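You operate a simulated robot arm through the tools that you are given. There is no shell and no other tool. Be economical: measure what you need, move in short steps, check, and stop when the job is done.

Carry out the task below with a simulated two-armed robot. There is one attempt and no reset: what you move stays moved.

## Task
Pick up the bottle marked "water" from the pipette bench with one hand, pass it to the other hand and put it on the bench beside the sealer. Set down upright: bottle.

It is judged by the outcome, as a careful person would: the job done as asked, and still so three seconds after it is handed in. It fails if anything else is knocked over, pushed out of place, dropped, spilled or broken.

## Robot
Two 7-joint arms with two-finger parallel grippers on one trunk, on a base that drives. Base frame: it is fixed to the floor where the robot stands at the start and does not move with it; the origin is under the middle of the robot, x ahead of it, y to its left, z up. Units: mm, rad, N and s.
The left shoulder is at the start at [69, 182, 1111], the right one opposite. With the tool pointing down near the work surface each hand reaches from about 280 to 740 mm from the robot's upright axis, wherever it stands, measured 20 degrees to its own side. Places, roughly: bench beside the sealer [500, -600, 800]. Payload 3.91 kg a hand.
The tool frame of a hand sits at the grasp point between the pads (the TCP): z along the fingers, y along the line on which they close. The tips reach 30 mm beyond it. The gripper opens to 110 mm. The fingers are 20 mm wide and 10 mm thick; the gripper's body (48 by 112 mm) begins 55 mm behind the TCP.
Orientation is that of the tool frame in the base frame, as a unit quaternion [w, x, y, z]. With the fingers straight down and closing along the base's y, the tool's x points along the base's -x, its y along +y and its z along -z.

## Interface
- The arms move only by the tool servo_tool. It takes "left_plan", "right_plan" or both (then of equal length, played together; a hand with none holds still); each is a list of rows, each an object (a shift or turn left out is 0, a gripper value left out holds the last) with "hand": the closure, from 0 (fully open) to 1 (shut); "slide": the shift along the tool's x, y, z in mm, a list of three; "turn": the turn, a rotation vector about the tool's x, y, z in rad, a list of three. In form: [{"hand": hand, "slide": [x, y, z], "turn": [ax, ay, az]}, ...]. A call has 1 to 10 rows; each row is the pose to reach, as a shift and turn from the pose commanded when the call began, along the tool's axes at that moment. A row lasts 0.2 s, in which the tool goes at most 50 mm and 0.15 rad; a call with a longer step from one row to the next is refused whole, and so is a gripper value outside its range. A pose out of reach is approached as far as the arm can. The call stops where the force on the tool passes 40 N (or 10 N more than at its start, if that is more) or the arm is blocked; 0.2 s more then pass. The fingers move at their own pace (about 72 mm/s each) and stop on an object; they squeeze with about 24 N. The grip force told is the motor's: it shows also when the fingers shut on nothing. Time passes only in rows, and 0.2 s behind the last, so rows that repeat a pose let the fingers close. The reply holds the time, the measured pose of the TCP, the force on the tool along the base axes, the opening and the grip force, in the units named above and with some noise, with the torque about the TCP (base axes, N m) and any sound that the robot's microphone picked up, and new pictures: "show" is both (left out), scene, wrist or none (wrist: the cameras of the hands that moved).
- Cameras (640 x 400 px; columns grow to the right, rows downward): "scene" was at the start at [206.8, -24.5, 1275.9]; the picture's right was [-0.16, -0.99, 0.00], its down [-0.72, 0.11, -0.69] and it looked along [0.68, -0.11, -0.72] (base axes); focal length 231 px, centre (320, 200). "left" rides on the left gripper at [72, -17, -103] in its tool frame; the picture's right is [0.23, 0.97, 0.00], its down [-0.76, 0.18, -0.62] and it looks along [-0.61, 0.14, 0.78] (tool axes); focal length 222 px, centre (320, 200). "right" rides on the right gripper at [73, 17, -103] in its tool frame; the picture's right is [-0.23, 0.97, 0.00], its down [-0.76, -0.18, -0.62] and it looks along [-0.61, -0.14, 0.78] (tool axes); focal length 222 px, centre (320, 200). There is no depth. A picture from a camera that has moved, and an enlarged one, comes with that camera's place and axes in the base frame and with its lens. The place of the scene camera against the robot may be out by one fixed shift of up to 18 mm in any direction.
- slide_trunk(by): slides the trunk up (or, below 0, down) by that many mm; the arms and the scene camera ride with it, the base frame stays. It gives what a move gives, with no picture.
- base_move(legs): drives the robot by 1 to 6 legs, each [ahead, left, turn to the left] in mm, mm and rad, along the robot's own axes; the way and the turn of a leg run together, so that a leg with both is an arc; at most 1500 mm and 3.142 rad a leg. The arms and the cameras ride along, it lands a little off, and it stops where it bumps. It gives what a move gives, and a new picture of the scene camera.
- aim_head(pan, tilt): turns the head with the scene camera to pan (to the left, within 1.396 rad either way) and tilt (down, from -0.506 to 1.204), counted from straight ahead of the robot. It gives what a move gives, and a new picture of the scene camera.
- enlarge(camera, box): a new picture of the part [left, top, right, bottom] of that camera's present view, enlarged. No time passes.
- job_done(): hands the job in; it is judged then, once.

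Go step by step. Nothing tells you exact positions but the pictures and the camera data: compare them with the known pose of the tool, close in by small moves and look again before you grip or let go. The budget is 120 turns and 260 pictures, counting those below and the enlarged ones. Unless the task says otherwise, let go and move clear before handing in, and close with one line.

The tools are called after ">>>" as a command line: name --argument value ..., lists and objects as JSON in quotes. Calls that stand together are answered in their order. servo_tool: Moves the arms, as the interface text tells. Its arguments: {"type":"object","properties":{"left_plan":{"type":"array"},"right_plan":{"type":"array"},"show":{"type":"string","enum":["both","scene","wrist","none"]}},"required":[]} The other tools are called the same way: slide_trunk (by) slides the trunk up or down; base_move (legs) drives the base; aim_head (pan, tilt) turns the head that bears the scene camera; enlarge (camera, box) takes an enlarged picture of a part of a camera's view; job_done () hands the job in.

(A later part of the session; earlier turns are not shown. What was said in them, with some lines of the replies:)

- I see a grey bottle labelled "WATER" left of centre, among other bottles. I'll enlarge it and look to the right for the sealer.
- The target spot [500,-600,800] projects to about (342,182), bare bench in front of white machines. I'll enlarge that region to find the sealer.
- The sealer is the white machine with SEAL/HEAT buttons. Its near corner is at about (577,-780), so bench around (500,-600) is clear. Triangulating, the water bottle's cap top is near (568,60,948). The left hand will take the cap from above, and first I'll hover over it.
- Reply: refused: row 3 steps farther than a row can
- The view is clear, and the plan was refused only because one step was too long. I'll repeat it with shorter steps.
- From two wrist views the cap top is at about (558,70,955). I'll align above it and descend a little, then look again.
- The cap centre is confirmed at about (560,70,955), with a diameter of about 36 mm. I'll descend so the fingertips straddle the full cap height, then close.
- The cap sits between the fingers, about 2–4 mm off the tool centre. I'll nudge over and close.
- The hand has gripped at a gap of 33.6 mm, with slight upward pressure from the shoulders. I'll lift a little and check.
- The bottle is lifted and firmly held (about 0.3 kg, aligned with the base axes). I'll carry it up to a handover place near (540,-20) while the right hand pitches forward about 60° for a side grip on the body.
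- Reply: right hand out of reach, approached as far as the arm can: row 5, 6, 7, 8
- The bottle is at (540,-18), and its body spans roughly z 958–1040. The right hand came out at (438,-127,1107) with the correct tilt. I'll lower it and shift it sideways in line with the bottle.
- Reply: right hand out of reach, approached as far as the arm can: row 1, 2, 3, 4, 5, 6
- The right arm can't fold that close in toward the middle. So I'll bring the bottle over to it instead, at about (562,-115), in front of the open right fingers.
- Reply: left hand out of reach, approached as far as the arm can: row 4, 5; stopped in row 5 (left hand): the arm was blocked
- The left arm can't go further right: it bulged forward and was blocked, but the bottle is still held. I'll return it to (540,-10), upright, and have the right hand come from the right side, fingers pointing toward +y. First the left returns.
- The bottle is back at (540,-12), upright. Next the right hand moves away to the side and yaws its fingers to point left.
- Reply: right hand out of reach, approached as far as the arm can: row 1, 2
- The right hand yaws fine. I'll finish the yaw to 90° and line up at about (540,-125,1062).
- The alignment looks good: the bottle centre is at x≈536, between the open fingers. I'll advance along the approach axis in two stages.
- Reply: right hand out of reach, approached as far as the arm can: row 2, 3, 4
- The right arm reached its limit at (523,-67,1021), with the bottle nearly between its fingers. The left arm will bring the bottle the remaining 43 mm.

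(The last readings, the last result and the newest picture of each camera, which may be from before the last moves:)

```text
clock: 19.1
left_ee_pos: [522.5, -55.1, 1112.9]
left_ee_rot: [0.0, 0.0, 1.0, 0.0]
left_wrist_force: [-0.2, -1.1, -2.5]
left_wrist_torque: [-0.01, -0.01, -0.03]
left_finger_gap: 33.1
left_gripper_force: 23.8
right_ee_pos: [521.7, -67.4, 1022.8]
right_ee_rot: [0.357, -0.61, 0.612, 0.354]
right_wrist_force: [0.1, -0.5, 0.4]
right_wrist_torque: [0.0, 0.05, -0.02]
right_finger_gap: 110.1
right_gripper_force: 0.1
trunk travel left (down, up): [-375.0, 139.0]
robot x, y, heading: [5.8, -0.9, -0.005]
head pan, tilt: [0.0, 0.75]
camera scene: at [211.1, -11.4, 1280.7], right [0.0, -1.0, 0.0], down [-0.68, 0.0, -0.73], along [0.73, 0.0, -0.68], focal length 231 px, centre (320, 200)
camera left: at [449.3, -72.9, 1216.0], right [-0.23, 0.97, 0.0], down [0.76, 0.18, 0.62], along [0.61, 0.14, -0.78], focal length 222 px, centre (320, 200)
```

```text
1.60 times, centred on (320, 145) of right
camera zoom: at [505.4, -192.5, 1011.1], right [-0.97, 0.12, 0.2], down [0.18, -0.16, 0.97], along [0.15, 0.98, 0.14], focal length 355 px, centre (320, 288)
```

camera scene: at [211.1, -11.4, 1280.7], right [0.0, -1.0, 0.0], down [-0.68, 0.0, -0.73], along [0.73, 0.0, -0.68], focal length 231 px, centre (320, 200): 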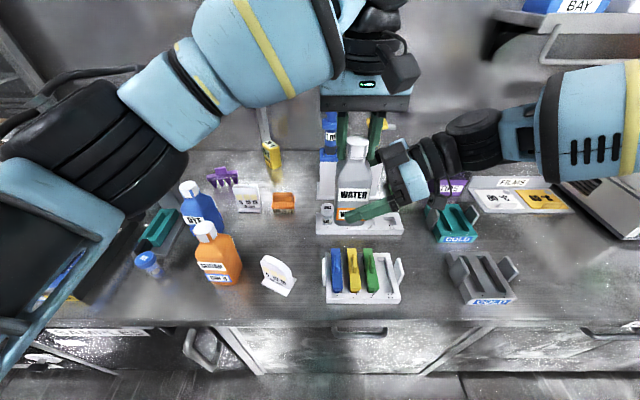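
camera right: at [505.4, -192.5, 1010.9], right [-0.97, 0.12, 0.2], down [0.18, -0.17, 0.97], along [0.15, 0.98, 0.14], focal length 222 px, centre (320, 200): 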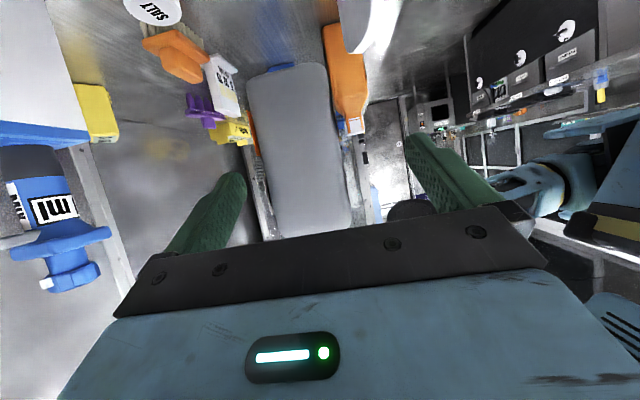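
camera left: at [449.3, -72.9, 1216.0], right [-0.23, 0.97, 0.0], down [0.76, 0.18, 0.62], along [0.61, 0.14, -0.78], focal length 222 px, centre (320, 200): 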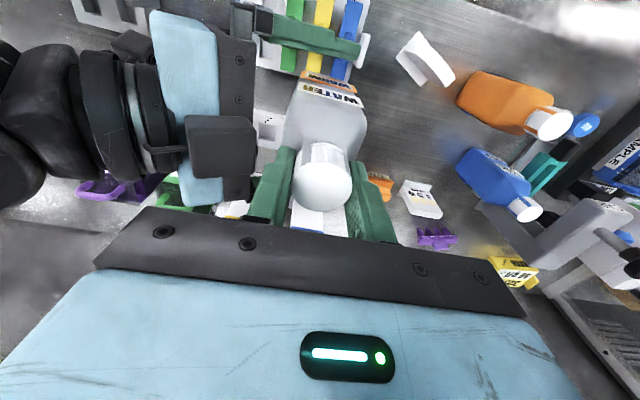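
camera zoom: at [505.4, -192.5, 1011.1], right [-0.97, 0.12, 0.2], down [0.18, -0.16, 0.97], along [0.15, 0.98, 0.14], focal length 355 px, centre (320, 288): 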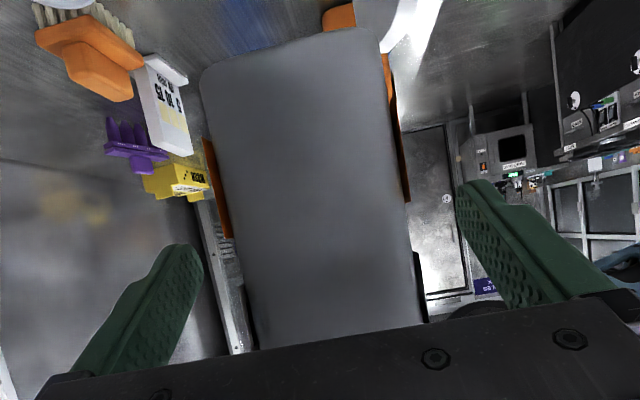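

The bottle is well between the right fingers, with clearance on both sides. Closing the right hand.

>>> servo_tool --right_plan '[{"hand": 1}, {"hand": 1}, {"hand": 1}, {"hand": 1}, {"hand": 1}]' --show "both"

>>> enlarge --camera "scene" --box '[260, 100, 500, 250]'

```text
clock: 20.3
left_ee_pos: [523.0, -54.5, 1113.6]
left_ee_rot: [0.0, -0.001, 1.0, -0.002]
left_wrist_force: [13.9, 0.6, -0.9]
left_wrist_torque: [-0.17, -0.51, 0.05]
left_finger_gap: 33.4
left_gripper_force: 24.2
right_ee_pos: [520.4, -66.4, 1021.3]
right_ee_rot: [-0.356, 0.611, -0.611, -0.356]
right_wrist_force: [-15.0, -0.8, 0.0]
right_wrist_torque: [0.26, -0.79, 0.12]
right_finger_gap: 57.2
right_gripper_force: 24.5
trunk travel left (down, up): [-375.0, 139.0]
robot x, y, heading: [-0.7, 1.5, 0.0]
head pan, tilt: [0.0, 0.75]
camera scene: at [211.0, -11.7, 1280.7], right [0.0, -1.0, 0.0], down [-0.68, 0.0, -0.73], along [0.73, 0.0, -0.68], focal length 231 px, centre (320, 200)
camera right: at [505.0, -192.6, 1010.7], right [-0.97, 0.11, 0.2], down [0.18, -0.16, 0.97], along [0.14, 0.98, 0.14], focal length 222 px, centre (320, 200)
```

scene: 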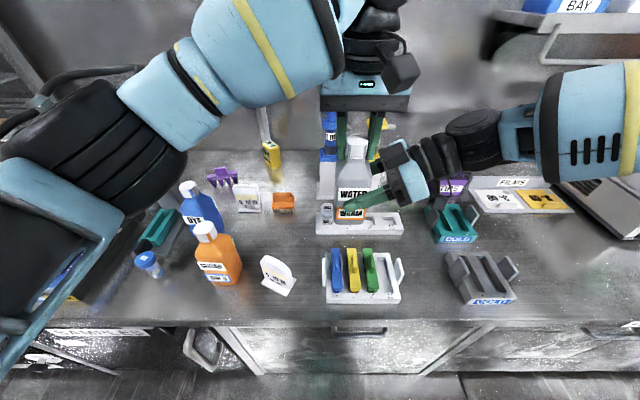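
right: 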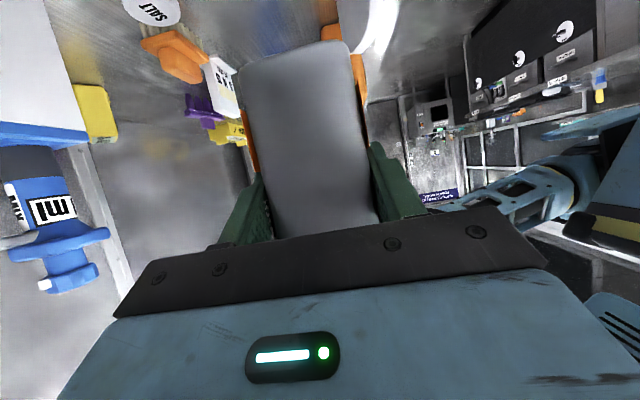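

```text
2.67 times, centred on (380, 175) of scene
camera zoom: at [211.0, -11.7, 1280.7], right [0.0, -1.0, 0.0], down [-0.68, 0.0, -0.73], along [0.73, 0.0, -0.68], focal length 616 px, centre (160, 267)
```

zoom: 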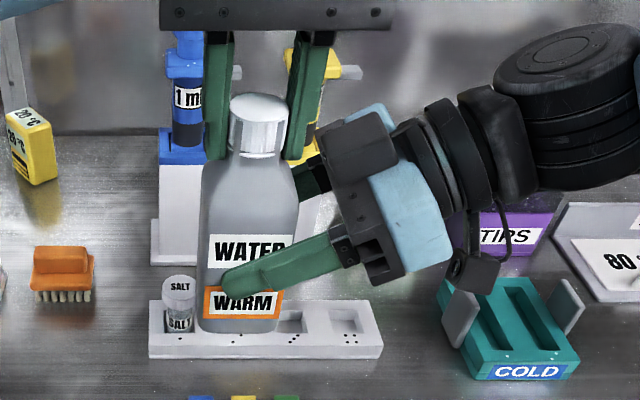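

The right hand has gripped the body (57 mm gap, 24 N). I'll open the left only partly so its finger clears the right gripper, then lift it straight up.

>>> servo_tool --left_plan '[{"hand": 0.5, "slide": [0, 0, 0]}, {"hand": 0.5, "slide": [0, 0, 0]}, {"hand": 0.5, "slide": [0, 0, 0]}]' --show "both"

>>> enlarge --camera "scene" --box '[260, 100, 500, 250]'

```text
clock: 21.1
left_ee_pos: [522.0, -56.1, 1112.4]
left_ee_rot: [0.0, 0.0, 1.0, 0.0]
left_wrist_force: [-0.3, -0.4, -0.5]
left_wrist_torque: [0.0, 0.01, -0.01]
left_finger_gap: 55.2
left_gripper_force: 0.0
right_ee_pos: [522.4, -66.9, 1022.2]
right_ee_rot: [0.356, -0.611, 0.612, 0.355]
right_wrist_force: [0.5, 0.4, -0.9]
right_wrist_torque: [-0.01, 0.03, 0.04]
right_finger_gap: 57.3
right_gripper_force: 24.7
trunk travel left (down, up): [-375.0, 139.0]
robot x, y, heading: [-0.6, -1.5, 0.001]
head pan, tilt: [0.0, 0.75]
camera scene: at [211.0, -11.7, 1280.7], right [0.0, -1.0, 0.0], down [-0.68, 0.0, -0.73], along [0.73, 0.0, -0.68], focal length 231 px, centre (320, 200)
camera left: at [449.1, -73.2, 1216.0], right [-0.23, 0.97, 0.0], down [0.76, 0.18, 0.62], along [0.61, 0.14, -0.78], focal length 222 px, centre (320, 200)
```

scene: 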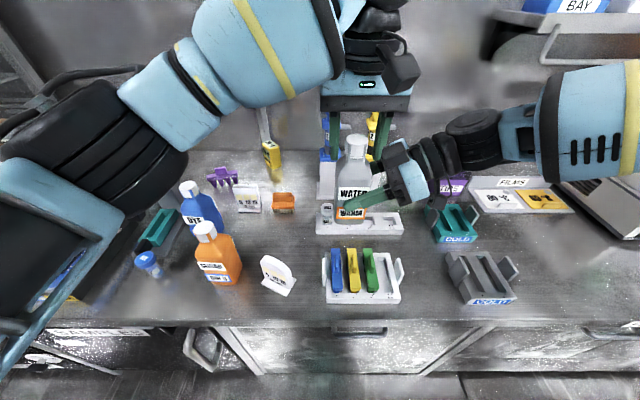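
left: 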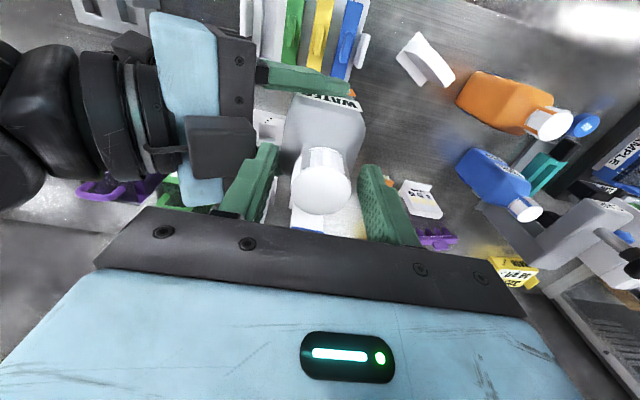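

```text
2.67 times, centred on (380, 175) of scene
camera zoom: at [211.0, -11.7, 1280.7], right [0.0, -1.0, 0.0], down [-0.68, 0.0, -0.73], along [0.73, 0.0, -0.68], focal length 616 px, centre (160, 267)
```

zoom: 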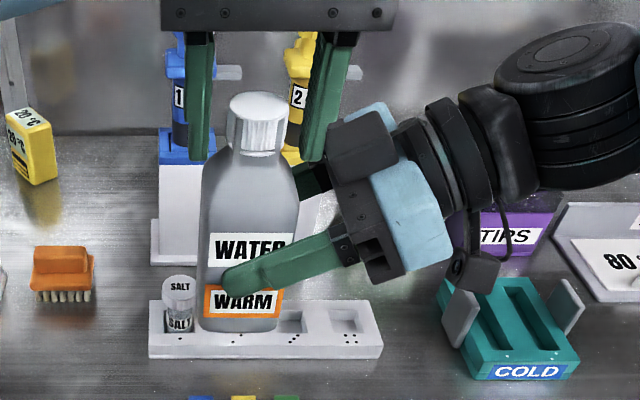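

The left is released and the bottle stays in the right hand. I'll lift the left clear, then bring it back to its own side.

>>> servo_tool --left_plan '[{"hand": 0.5, "slide": [0, 0, -25]}, {"slide": [0, 0, -50]}, {"slide": [0, 0, -75]}, {"slide": [0, 35, -80]}, {"slide": [0, 70, -80]}, {"slide": [0, 110, -80]}, {"slide": [20, 150, -80]}, {"slide": [40, 190, -80]}, {"slide": [60, 230, -80]}, {"slide": [80, 270, -80]}]' --show "both"

```text
clock: 23.3
left_ee_pos: [439.5, 216.1, 1194.2]
left_ee_rot: [0.0, 0.0, 1.0, -0.001]
left_wrist_force: [0.1, 0.1, 0.0]
left_wrist_torque: [-0.05, -0.01, -0.01]
left_finger_gap: 55.0
left_gripper_force: 0.1
right_ee_pos: [521.0, -65.9, 1022.5]
right_ee_rot: [0.356, -0.611, 0.612, 0.354]
right_wrist_force: [-0.3, -0.2, -0.3]
right_wrist_torque: [-0.06, -0.01, -0.02]
right_finger_gap: 57.4
right_gripper_force: 23.8
trunk travel left (down, up): [-375.0, 139.0]
robot x, y, heading: [3.9, -1.7, 0.003]
head pan, tilt: [0.0, 0.75]
camera scene: at [210.1, -10.5, 1280.9], right [0.0, -1.0, 0.0], down [-0.68, 0.0, -0.73], along [0.73, 0.0, -0.68], focal length 231 px, centre (320, 200)
camera left: at [365.5, 198.8, 1297.0], right [-0.23, 0.97, 0.0], down [0.76, 0.18, 0.62], along [0.61, 0.14, -0.78], focal length 222 px, centre (320, 200)
```

scene: 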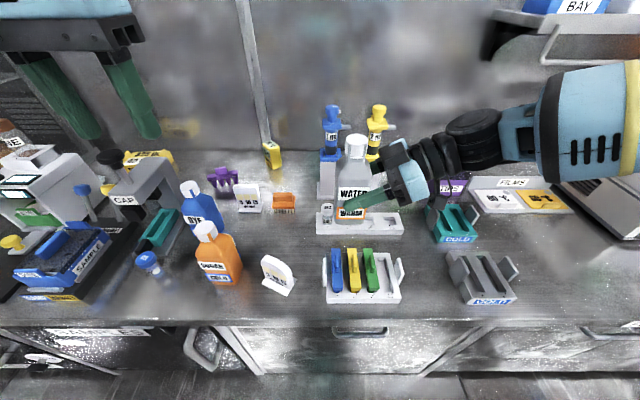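
left: 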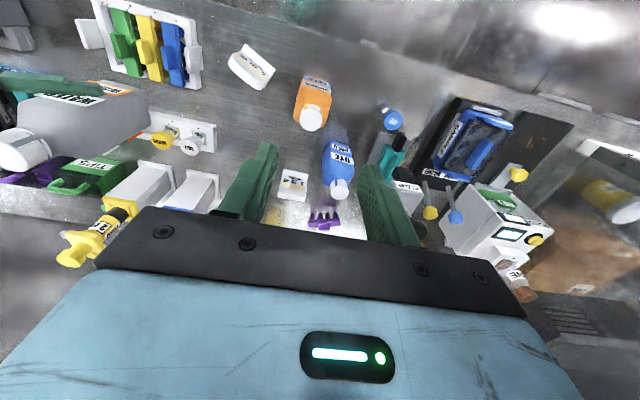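

The handover is done. Next I'll turn the right hand with the bottle to point forward again and draw it to (490,-220,1080), ready to drive.

>>> servo_tool --right_plan '[{"hand": 1, "slide": [3, 3, -16], "turn": [0.128, 0, 0.074]}, {"slide": [5, 6, -32], "turn": [0.256, 0, 0.148]}, {"slide": [8, 9, -49], "turn": [0.384, 0, 0.222]}, {"slide": [11, 12, -65], "turn": [0.512, 0, 0.296]}, {"slide": [13, 15, -81], "turn": [0.64, 0, 0.37]}, {"slide": [16, 18, -97], "turn": [0.768, 0, 0.444]}, {"slide": [19, 21, -114], "turn": [0.896, 0, 0.518]}, {"slide": [21, 25, -130], "turn": [1.024, 0, 0.592]}, {"slide": [24, 28, -146], "turn": [1.152, 0, 0.666]}, {"slide": [27, 31, -162], "turn": [1.28, 0, 0.74]}]' --show "both"

```text
clock: 25.5
left_ee_pos: [439.8, 215.7, 1194.9]
left_ee_rot: [0.0, 0.0, 1.0, -0.001]
left_wrist_force: [0.4, -0.7, -0.4]
left_wrist_torque: [0.0, -0.04, 0.01]
left_finger_gap: 55.0
left_gripper_force: 0.1
right_ee_pos: [490.6, -220.3, 1079.4]
right_ee_rot: [0.5, -0.038, 0.865, 0.023]
right_wrist_force: [-0.3, -0.7, -3.7]
right_wrist_torque: [-0.03, 0.01, 0.02]
right_finger_gap: 57.2
right_gripper_force: 23.8
trunk travel left (down, up): [-375.0, 139.0]
robot x, y, heading: [-0.3, 0.1, 0.002]
head pan, tilt: [0.0, 0.75]
camera scene: at [210.7, -11.4, 1280.7], right [0.0, -1.0, 0.0], down [-0.68, 0.0, -0.73], along [0.73, 0.0, -0.68], focal length 231 px, centre (320, 200)
camera right: at [363.9, -214.7, 1068.7], right [0.03, 0.98, 0.2], down [-0.14, -0.19, 0.97], along [0.99, -0.06, 0.13], focal length 222 px, centre (320, 200)
```

scene: 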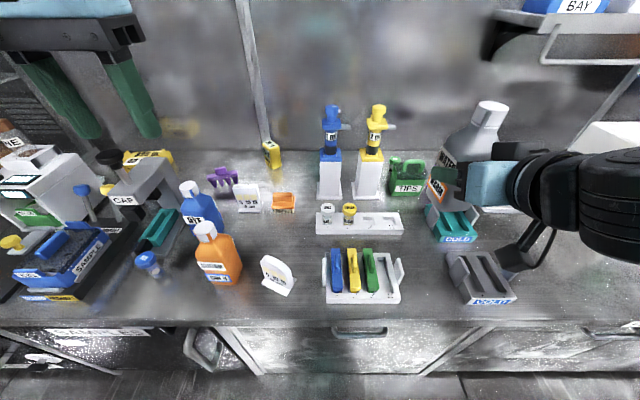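
right: 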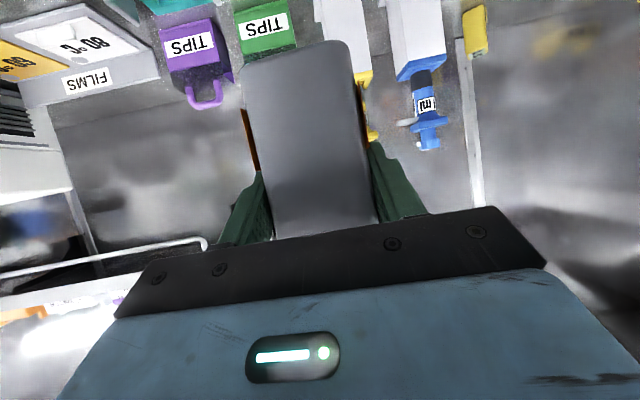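

The bottle is upright in the right hand, pointing forward. I'll back off a little and drive right about 380 mm so the target spot comes in front of the right arm.

>>> base_move --legs '[[-50, 0, 0], [0, -380, 0]]'

>>> aim_head --pan -0.5 --tilt 0.8

```text
clock: 29.9
left_ee_pos: [390.3, -166.7, 1194.0]
left_ee_rot: [0.0, -0.001, 1.0, -0.001]
left_wrist_force: [-0.2, 0.1, 1.6]
left_wrist_torque: [-0.01, -0.04, -0.02]
left_finger_gap: 55.1
left_gripper_force: 0.0
right_ee_pos: [442.4, -602.2, 1077.9]
right_ee_rot: [0.499, -0.041, 0.865, 0.025]
right_wrist_force: [0.3, 0.2, -3.0]
right_wrist_torque: [-0.01, 0.02, 0.03]
right_finger_gap: 57.5
right_gripper_force: 23.8
trunk travel left (down, up): [-375.0, 139.0]
robot x, y, heading: [-48.1, -382.7, 0.007]
head pan, tilt: [0.0, 0.75]
camera scene: at [162.5, -394.7, 1280.7], right [0.01, -1.0, 0.0], down [-0.68, 0.0, -0.73], along [0.73, 0.0, -0.68], focal length 231 px, centre (320, 200)
```

scene: 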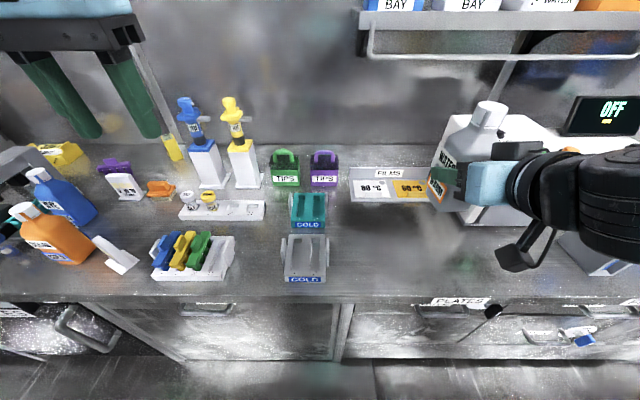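

```text
clock: 30.9
left_ee_pos: [390.4, -166.1, 1194.2]
left_ee_rot: [0.001, -0.002, 1.0, -0.001]
left_wrist_force: [-0.5, -0.6, -0.5]
left_wrist_torque: [0.04, 0.02, -0.01]
left_finger_gap: 54.9
left_gripper_force: 0.0
right_ee_pos: [443.1, -601.9, 1078.7]
right_ee_rot: [0.499, -0.041, 0.865, 0.025]
right_wrist_force: [0.5, -0.3, -3.3]
right_wrist_torque: [-0.01, 0.0, -0.01]
right_finger_gap: 57.5
right_gripper_force: 23.5
trunk travel left (down, up): [-375.0, 139.0]
robot x, y, heading: [-50.8, -386.0, 0.002]
head pan, tilt: [-0.499, 0.799]
camera scene: at [150.7, -433.1, 1276.7], right [-0.47, -0.88, 0.0], down [-0.63, 0.34, -0.7], along [0.61, -0.33, -0.72], focal length 231 px, centre (320, 200)
```

scene: 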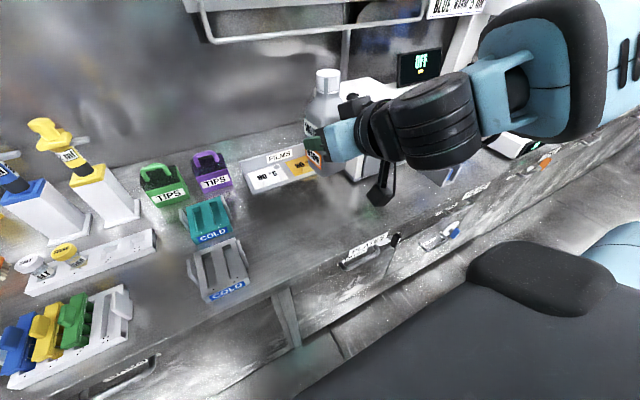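

The bench surface is at about z 810, the sealer's left face at about y=-775, and the films tray lies beyond x=665. The spot around (510,-630) is clear. I'll move over it and descend most of the way.

>>> servo_tool --right_plan '[{"hand": 1, "slide": [-13, -17, 23]}, {"slide": [-26, -33, 45]}, {"slide": [2, -33, 61]}, {"slide": [30, -33, 77]}, {"slide": [58, -33, 93]}, {"slide": [87, -33, 110]}, {"slide": [87, -33, 110]}]' --show "both"

>>> enlarge --camera "scene" --box '[220, 60, 540, 260]'

```text
clock: 32.5
left_ee_pos: [391.3, -165.8, 1194.2]
left_ee_rot: [0.001, -0.001, 1.0, -0.001]
left_wrist_force: [0.4, 0.7, -0.4]
left_wrist_torque: [-0.02, 0.0, 0.0]
left_finger_gap: 55.0
left_gripper_force: 0.1
right_ee_pos: [497.6, -629.6, 947.7]
right_ee_rot: [0.5, -0.041, 0.865, 0.023]
right_wrist_force: [-0.4, 0.2, -2.6]
right_wrist_torque: [-0.02, 0.03, -0.01]
right_finger_gap: 57.4
right_gripper_force: 23.9
trunk travel left (down, up): [-375.0, 139.0]
robot x, y, heading: [-45.4, -383.1, 0.008]
head pan, tilt: [-0.499, 0.799]
camera scene: at [150.3, -432.4, 1276.8], right [-0.47, -0.88, 0.0], down [-0.63, 0.34, -0.7], along [0.61, -0.33, -0.72], focal length 231 px, centre (320, 200)
camera right: at [371.9, -625.6, 936.6], right [0.02, 0.98, 0.2], down [-0.14, -0.19, 0.97], along [0.99, -0.05, 0.14], focal length 222 px, centre (320, 200)
```

scene: 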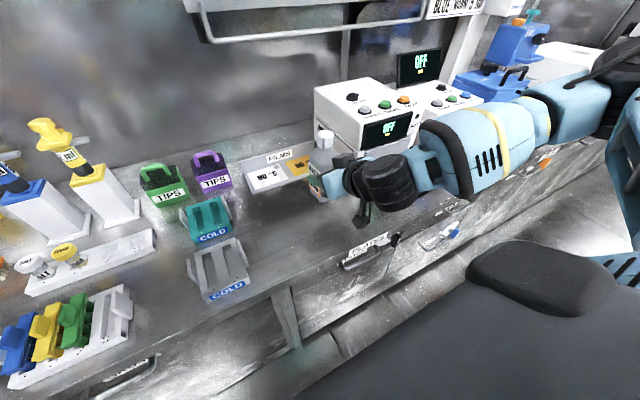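
right: 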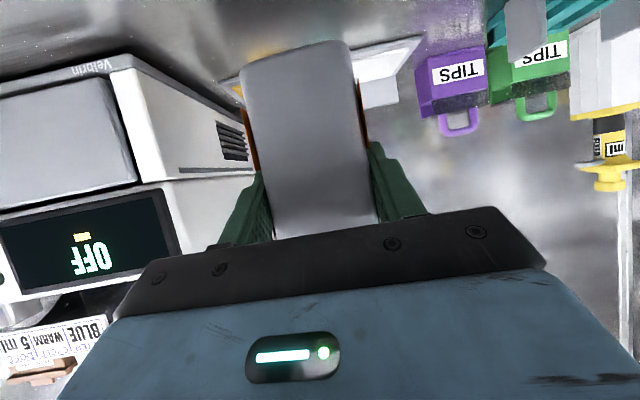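

```text
2.00 times, centred on (380, 160) of scene
camera zoom: at [150.3, -432.4, 1276.8], right [-0.47, -0.88, 0.0], down [-0.63, 0.34, -0.7], along [0.61, -0.33, -0.72], focal length 462 px, centre (200, 280)
```

zoom: 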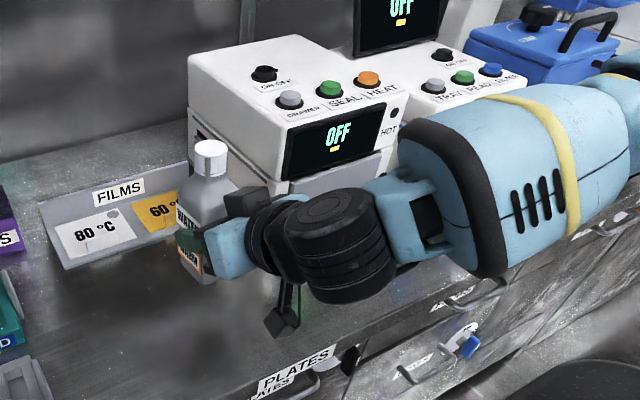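

All clear so far, and the forearm stays in front of the bench edge. I'll lower another 45 mm and look.

>>> servo_tool --right_plan '[{"hand": 1, "slide": [20, 0, 11]}, {"slide": [39, 0, 22]}, {"slide": [39, 0, 22]}]' --show "both"

>>> enlarge --camera "scene" --box '[220, 80, 540, 280]'

>>> enlarge --camera "left" --box '[0, 0, 320, 200]'

```text
clock: 33.2
left_ee_pos: [390.2, -167.2, 1195.1]
left_ee_rot: [-0.001, -0.002, 1.0, -0.001]
left_wrist_force: [-0.1, -0.1, 0.3]
left_wrist_torque: [0.05, -0.02, 0.0]
left_finger_gap: 54.8
left_gripper_force: 0.1
right_ee_pos: [504.3, -630.5, 922.7]
right_ee_rot: [0.494, -0.041, 0.868, 0.025]
right_wrist_force: [0.3, -0.7, -3.1]
right_wrist_torque: [-0.02, 0.03, -0.02]
right_finger_gap: 57.2
right_gripper_force: 23.6
right hand out of reach, approached as far as the arm can: row 2, 3
trunk travel left (down, up): [-375.0, 139.0]
robot x, y, heading: [-46.8, -385.9, 0.007]
head pan, tilt: [-0.499, 0.799]
camera scene: at [150.5, -433.6, 1276.7], right [-0.47, -0.88, 0.0], down [-0.63, 0.34, -0.7], along [0.61, -0.33, -0.72], focal length 231 px, centre (320, 200)
camera right: at [378.4, -626.1, 913.1], right [0.02, 0.98, 0.2], down [-0.13, -0.19, 0.97], along [0.99, -0.05, 0.12], focal length 222 px, centre (320, 200)
```

scene: 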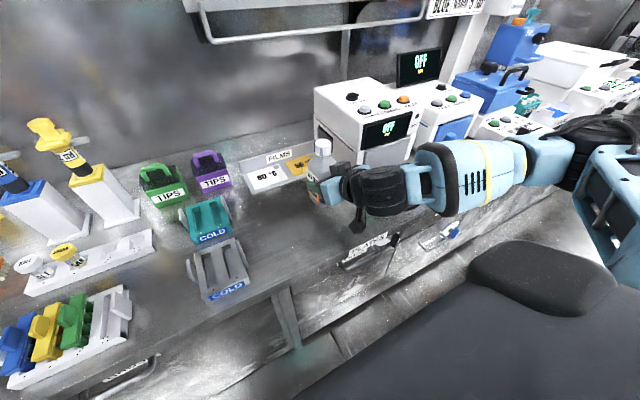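
right: 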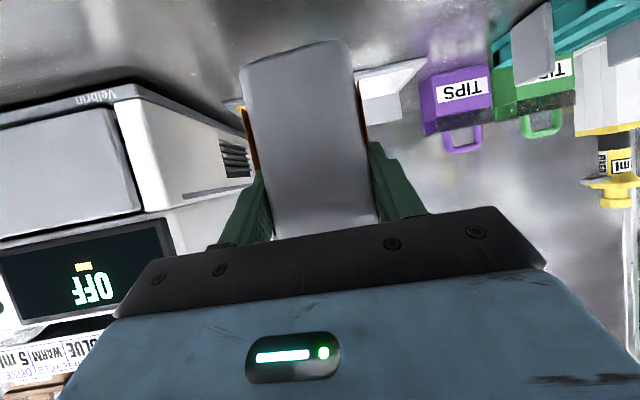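

```text
2.00 times, centred on (380, 180) of scene
camera zoom: at [150.5, -433.6, 1276.7], right [-0.47, -0.88, 0.0], down [-0.63, 0.34, -0.7], along [0.61, -0.33, -0.72], focal length 462 px, centre (200, 240)
```

zoom: 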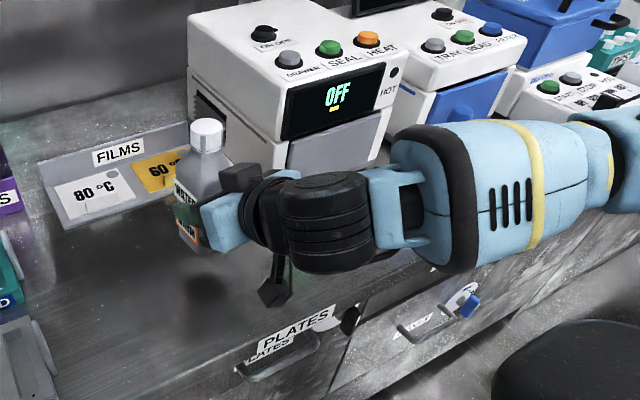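

```text
2.00 times, centred on (160, 100) of left
camera zoom: at [317.3, -185.3, 1297.2], right [-0.23, 0.97, 0.0], down [0.76, 0.18, 0.62], along [0.61, 0.14, -0.78], focal length 444 px, centre (640, 400)
```

zoom: 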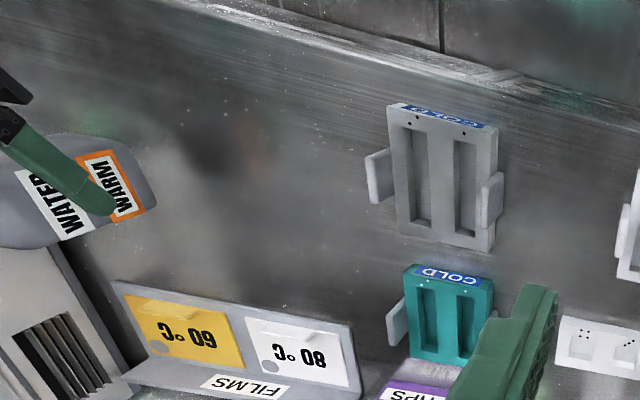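

The arm hits its lowering limit at z≈923. I'll raise it 60 mm, restore the pitch, then lower the trunk so the last part stays within comfortable reach.

>>> servo_tool --right_plan '[{"hand": 1, "slide": [-25, 0, -17], "turn": [0, -0.012, 0]}, {"slide": [-49, 0, -35], "turn": [0, -0.012, 0]}, {"slide": [-49, 0, -35], "turn": [0, -0.012, 0]}]' --show "none"

>>> slide_trunk --by -100

>>> aim_head --pan -0.6 --tilt 0.75

```text
clock: 34.0
left_ee_pos: [391.7, -167.1, 1193.9]
left_ee_rot: [0.0, -0.002, 1.0, -0.001]
left_wrist_force: [0.0, -0.5, -0.8]
left_wrist_torque: [0.01, 0.01, 0.02]
left_finger_gap: 55.1
left_gripper_force: 0.0
right_ee_pos: [499.7, -634.5, 980.7]
right_ee_rot: [0.504, -0.041, 0.862, 0.025]
right_wrist_force: [0.1, -0.2, -2.7]
right_wrist_torque: [-0.02, -0.02, 0.01]
right_finger_gap: 57.2
right_gripper_force: 23.9
trunk travel left (down, up): [-375.0, 139.0]
robot x, y, heading: [-47.6, -382.5, 0.001]
head pan, tilt: [-0.499, 0.799]
```

```text
clock: 35.4
left_ee_pos: [390.4, -167.4, 1094.5]
left_ee_rot: [0.001, -0.002, 1.0, -0.002]
left_wrist_force: [0.0, -0.9, 0.1]
left_wrist_torque: [0.0, 0.0, 0.01]
left_finger_gap: 55.0
left_gripper_force: 0.1
right_ee_pos: [498.7, -631.2, 883.4]
right_ee_rot: [0.505, -0.042, 0.862, 0.026]
right_wrist_force: [-0.1, 0.3, -3.7]
right_wrist_torque: [-0.02, 0.04, 0.02]
right_finger_gap: 57.3
right_gripper_force: 24.0
trunk travel left (down, up): [-275.0, 239.0]
robot x, y, heading: [-51.6, -385.0, 0.006]
head pan, tilt: [-0.499, 0.799]
```

```text
clock: 36.0
left_ee_pos: [390.8, -165.9, 1093.5]
left_ee_rot: [0.0, -0.001, 1.0, 0.0]
left_wrist_force: [-0.4, -0.3, -0.3]
left_wrist_torque: [0.02, 0.03, -0.01]
left_finger_gap: 55.2
left_gripper_force: 0.0
right_ee_pos: [498.5, -630.8, 882.7]
right_ee_rot: [0.505, -0.04, 0.862, 0.025]
right_wrist_force: [-0.1, -0.3, -3.2]
right_wrist_torque: [0.0, 0.04, 0.04]
right_finger_gap: 57.2
right_gripper_force: 23.6
trunk travel left (down, up): [-275.0, 239.0]
robot x, y, heading: [-48.0, -383.6, 0.01]
head pan, tilt: [-0.6, 0.75]
camera scene: at [176.2, -441.3, 1178.9], right [-0.56, -0.83, 0.0], down [-0.56, 0.38, -0.73], along [0.61, -0.41, -0.68], focal length 231 px, centre (320, 200)
```

scene: 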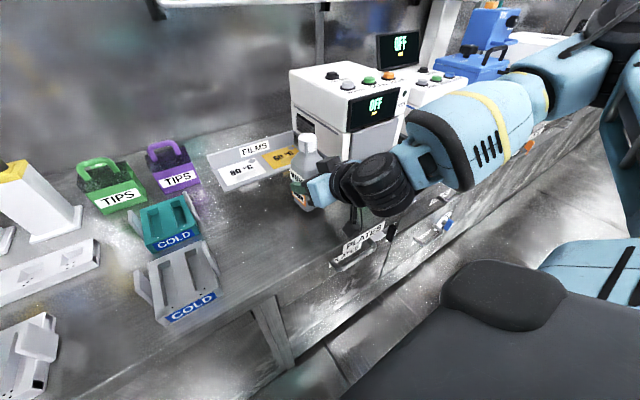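

The bottle is just above the bench now. I'll descend in small steps, watching the wrist force.

>>> servo_tool --right_plan '[{"hand": 1, "slide": [4.3, 0, 2.5], "turn": [0, 0.006, 0]}, {"slide": [8.7, 0, 5], "turn": [0, 0.006, 0]}, {"slide": [8.7, 0, 5], "turn": [0, 0.006, 0]}]' --show "scene"

>>> enlarge --camera "scene" --box '[230, 100, 420, 260]'

>>> enlarge --camera "left" --box '[0, 0, 320, 200]'

```text
clock: 36.9
left_ee_pos: [391.0, -166.7, 1092.7]
left_ee_rot: [0.001, -0.002, 1.0, 0.0]
left_wrist_force: [0.9, -0.1, 1.1]
left_wrist_torque: [-0.02, -0.02, -0.04]
left_finger_gap: 55.3
left_gripper_force: 0.1
right_ee_pos: [500.2, -633.0, 872.6]
right_ee_rot: [0.501, -0.041, 0.864, 0.025]
right_wrist_force: [0.0, 0.3, -3.0]
right_wrist_torque: [0.04, 0.01, 0.02]
right_finger_gap: 57.4
right_gripper_force: 23.9
trunk travel left (down, up): [-275.0, 239.0]
robot x, y, heading: [-48.3, -384.8, 0.001]
head pan, tilt: [-0.6, 0.75]
camera scene: at [176.2, -441.3, 1178.9], right [-0.56, -0.83, 0.0], down [-0.56, 0.38, -0.73], along [0.61, -0.41, -0.68], focal length 231 px, centre (320, 200)
```

scene: 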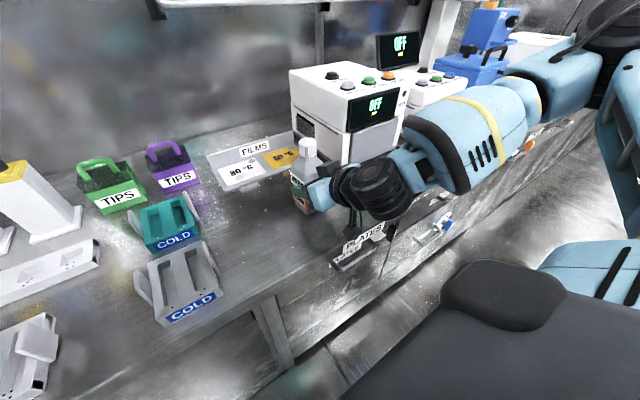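

```text
2.50 times, centred on (325, 180) of scene
camera zoom: at [176.2, -441.3, 1178.9], right [-0.56, -0.83, 0.0], down [-0.56, 0.38, -0.73], along [0.61, -0.41, -0.68], focal length 578 px, centre (308, 250)
```

zoom: 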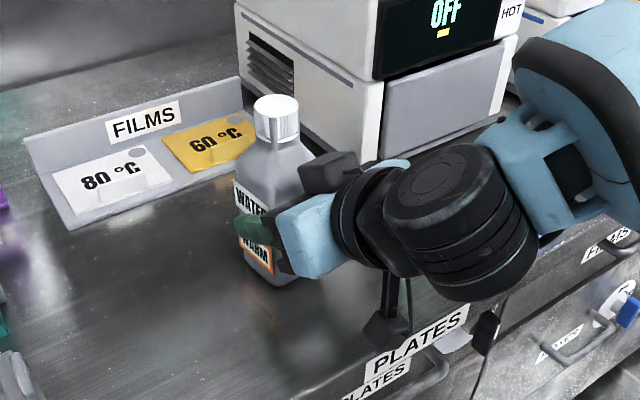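

```text
2.00 times, centred on (160, 100) of left
camera zoom: at [317.4, -184.9, 1197.1], right [-0.23, 0.97, 0.0], down [0.76, 0.18, 0.62], along [0.61, 0.14, -0.78], focal length 444 px, centre (640, 400)
```

zoom: 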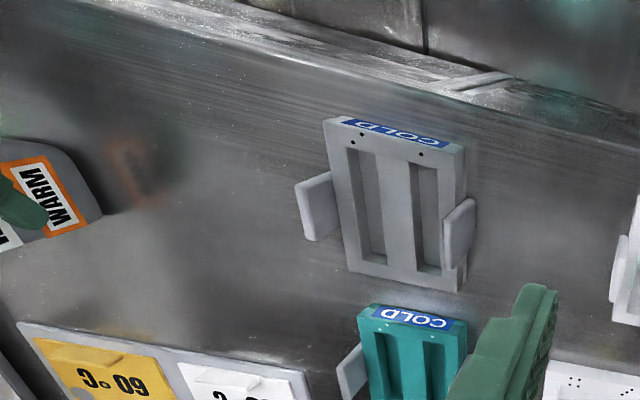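

The bottle is still slightly above the bench. Continuing down.

>>> servo_tool --right_plan '[{"hand": 1, "slide": [3.5, 0, 2]}, {"slide": [6.9, 0, 4]}, {"slide": [6.9, 0, 4]}]' --show "none"

```text
clock: 37.6
left_ee_pos: [389.5, -166.5, 1094.2]
left_ee_rot: [0.001, -0.001, 1.0, -0.001]
left_wrist_force: [0.1, 0.0, 0.1]
left_wrist_torque: [0.02, -0.04, 0.0]
left_finger_gap: 55.1
left_gripper_force: 0.0
right_ee_pos: [500.6, -631.5, 868.5]
right_ee_rot: [0.506, -0.041, 0.861, 0.024]
right_wrist_force: [4.0, -1.6, 17.9]
right_wrist_torque: [-0.07, -0.37, -0.01]
right_finger_gap: 57.5
right_gripper_force: 24.3
trunk travel left (down, up): [-275.0, 239.0]
robot x, y, heading: [-48.3, -383.2, 0.006]
head pan, tilt: [-0.6, 0.75]
```

Contact: the force rose to 18 N at TCP z≈869. I'll ease up 2 mm to unload and look before releasing.

>>> servo_tool --right_plan '[{"hand": 1, "slide": [-2.2, 0, -1.3]}, {"slide": [-2.2, 0, -1.3]}]' --show "scene"

>>> enlarge --camera "scene" --box '[230, 100, 420, 260]'

```text
clock: 38.2
left_ee_pos: [390.2, -166.6, 1094.0]
left_ee_rot: [0.0, -0.002, 1.0, -0.001]
left_wrist_force: [-0.1, 0.1, 0.6]
left_wrist_torque: [0.01, 0.01, -0.02]
left_finger_gap: 55.3
left_gripper_force: 0.0
right_ee_pos: [498.3, -632.0, 868.4]
right_ee_rot: [0.503, -0.041, 0.863, 0.024]
right_wrist_force: [6.0, -0.6, 13.9]
right_wrist_torque: [-0.03, -0.62, -0.07]
right_finger_gap: 57.4
right_gripper_force: 23.6
trunk travel left (down, up): [-275.0, 239.0]
robot x, y, heading: [-45.6, -381.8, 0.004]
head pan, tilt: [-0.6, 0.75]
camera scene: at [175.6, -440.8, 1179.1], right [-0.56, -0.83, 0.0], down [-0.56, 0.38, -0.73], along [0.61, -0.41, -0.68], focal length 231 px, centre (320, 200)
```

scene: 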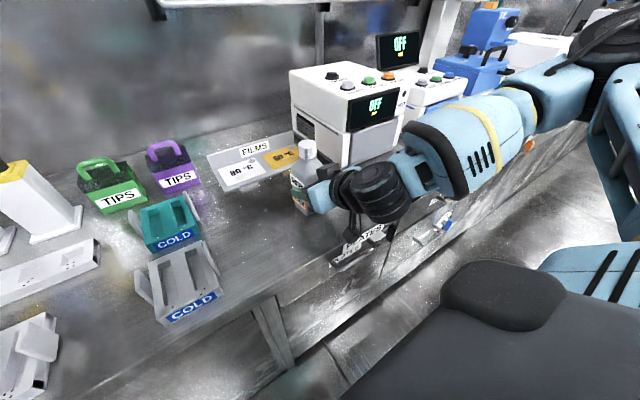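

```text
2.50 times, centred on (325, 180) of scene
camera zoom: at [175.6, -440.8, 1179.1], right [-0.56, -0.83, 0.0], down [-0.56, 0.38, -0.73], along [0.61, -0.41, -0.68], focal length 578 px, centre (308, 250)
```

zoom: 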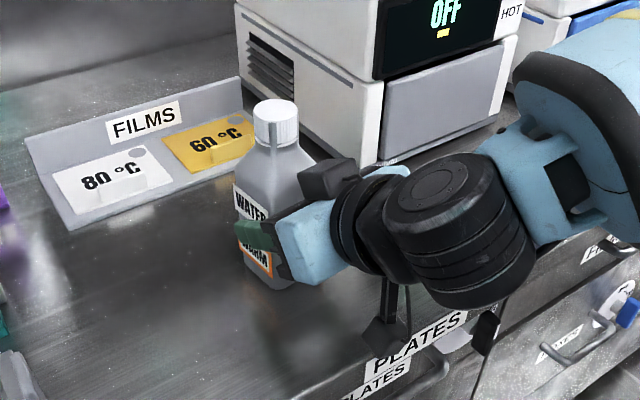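

The torque shows contact under the bottle base only, slightly toward its far edge, so it is seated on the bench. I'll ease one more millimetre and open the fingers gently.

>>> servo_tool --right_plan '[{"hand": 1, "slide": [-1, 0, -0.6], "turn": [0, -0.005, 0]}, {"hand": 1, "slide": [-1, 0, -0.6], "turn": [0, -0.005, 0]}, {"hand": 0.4, "slide": [-1, 0, -0.6], "turn": [0, -0.005, 0]}, {"hand": 0.2, "slide": [-1, 0, -0.6], "turn": [0, -0.005, 0]}, {"hand": 0.0, "slide": [-1, 0, -0.6], "turn": [0, -0.005, 0]}, {"hand": 0.0, "slide": [-1, 0, -0.6], "turn": [0, -0.005, 0]}]' --show "both"

>>> enlarge --camera "scene" --box '[230, 100, 420, 260]'

```text
clock: 39.6
left_ee_pos: [390.7, -166.2, 1093.7]
left_ee_rot: [0.0, -0.002, 1.0, -0.002]
left_wrist_force: [-0.5, 0.1, -0.4]
left_wrist_torque: [-0.02, -0.01, 0.01]
left_finger_gap: 55.3
left_gripper_force: 0.0
right_ee_pos: [499.2, -631.4, 867.8]
right_ee_rot: [0.504, -0.041, 0.862, 0.025]
right_wrist_force: [-0.3, 0.7, 0.0]
right_wrist_torque: [0.04, 0.0, -0.01]
right_finger_gap: 109.9
right_gripper_force: 0.1
trunk travel left (down, up): [-275.0, 239.0]
robot x, y, heading: [-45.8, -383.2, 0.003]
head pan, tilt: [-0.6, 0.75]
camera scene: at [176.0, -441.2, 1179.0], right [-0.56, -0.83, 0.0], down [-0.56, 0.38, -0.73], along [0.61, -0.41, -0.68], focal length 231 px, centre (320, 200)
camera right: at [373.7, -626.3, 856.3], right [0.02, 0.98, 0.2], down [-0.15, -0.19, 0.97], along [0.99, -0.05, 0.14], focal length 222 px, centre (320, 200)
```

scene: 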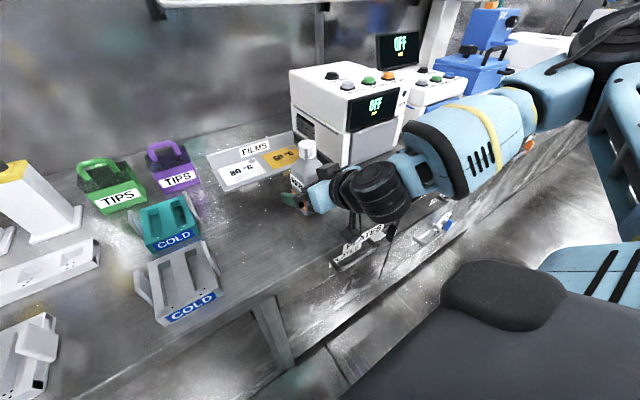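
right: 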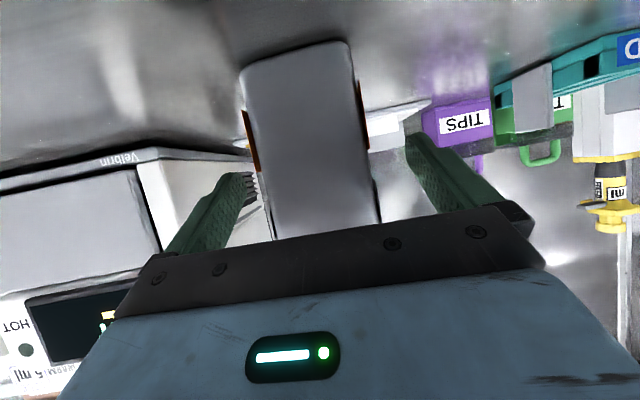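

```text
2.50 times, centred on (325, 180) of scene
camera zoom: at [176.0, -441.2, 1179.0], right [-0.56, -0.83, 0.0], down [-0.56, 0.38, -0.73], along [0.61, -0.41, -0.68], focal length 578 px, centre (308, 250)
```

zoom: 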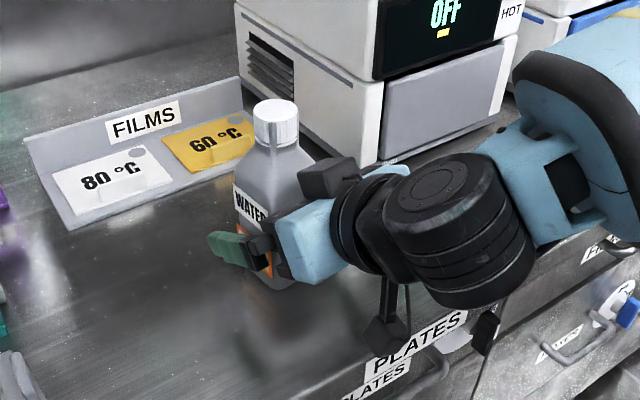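

The bottle is released and stands upright. I'll back out straight by driving the base backward, which keeps the hand in line.

>>> base_move --legs '[[-180, 0, 0]]'

>>> enlarge --camera "scene" --box '[230, 60, 486, 220]'

>>> enlarge --camera "right" --box '[0, 0, 640, 400]'

```text
clock: 41.1
left_ee_pos: [211.8, -169.2, 1094.9]
left_ee_rot: [0.0, -0.001, 1.0, -0.001]
left_wrist_force: [0.0, 0.0, -0.9]
left_wrist_torque: [0.0, 0.01, -0.01]
left_finger_gap: 55.0
left_gripper_force: 0.0
right_ee_pos: [321.2, -632.7, 868.7]
right_ee_rot: [0.505, -0.041, 0.862, 0.025]
right_wrist_force: [-0.3, -0.6, 0.0]
right_wrist_torque: [0.02, 0.01, 0.01]
right_finger_gap: 109.9
right_gripper_force: 0.1
trunk travel left (down, up): [-275.0, 239.0]
robot x, y, heading: [-225.4, -384.5, 0.01]
head pan, tilt: [-0.6, 0.75]
camera scene: at [-3.4, -442.1, 1179.1], right [-0.56, -0.83, 0.0], down [-0.56, 0.38, -0.73], along [0.61, -0.41, -0.68], focal length 231 px, centre (320, 200)
```

scene: 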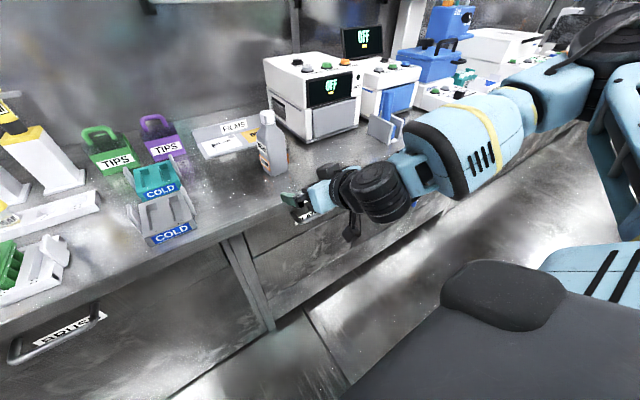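

```text
2.50 times, centred on (358, 140) of scene
camera zoom: at [-3.4, -442.1, 1179.1], right [-0.56, -0.83, 0.0], down [-0.56, 0.38, -0.73], along [0.61, -0.41, -0.68], focal length 578 px, centre (225, 350)
```

zoom: 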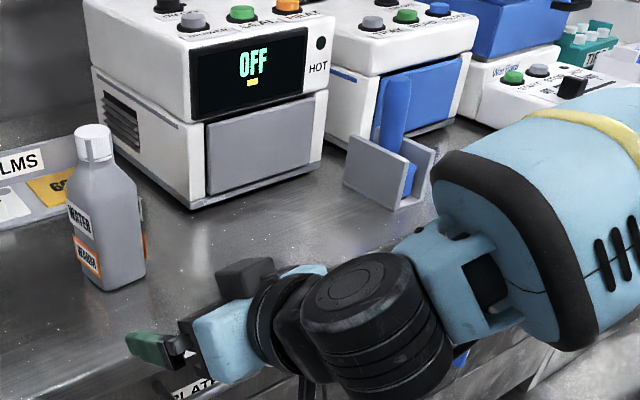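

```text
1.00 times, centred on (320, 200) of right (not enlarged: the box is as wide or as high as the picture)
camera zoom: at [194.5, -627.3, 856.6], right [0.02, 0.98, 0.2], down [-0.15, -0.19, 0.97], along [0.99, -0.05, 0.15], focal length 222 px, centre (320, 200)
```

zoom: 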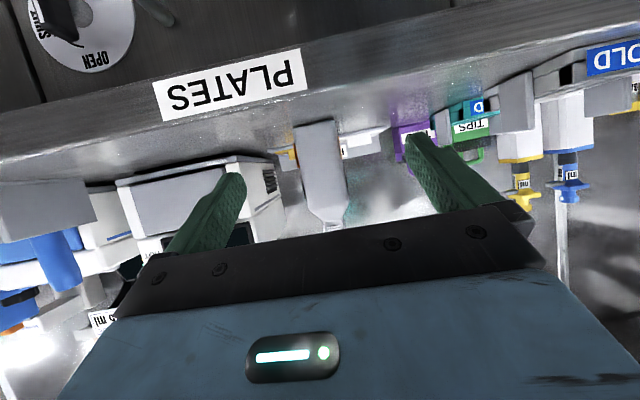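

The bottle stands upright beside the sealer, both hands are clear and nothing else has moved. I'm handing the job in.

>>> job_done

```text
The job is handed in.
```

The water bottle was picked up with the left hand, passed to the right hand, and set down upright on the bench beside the sealer.
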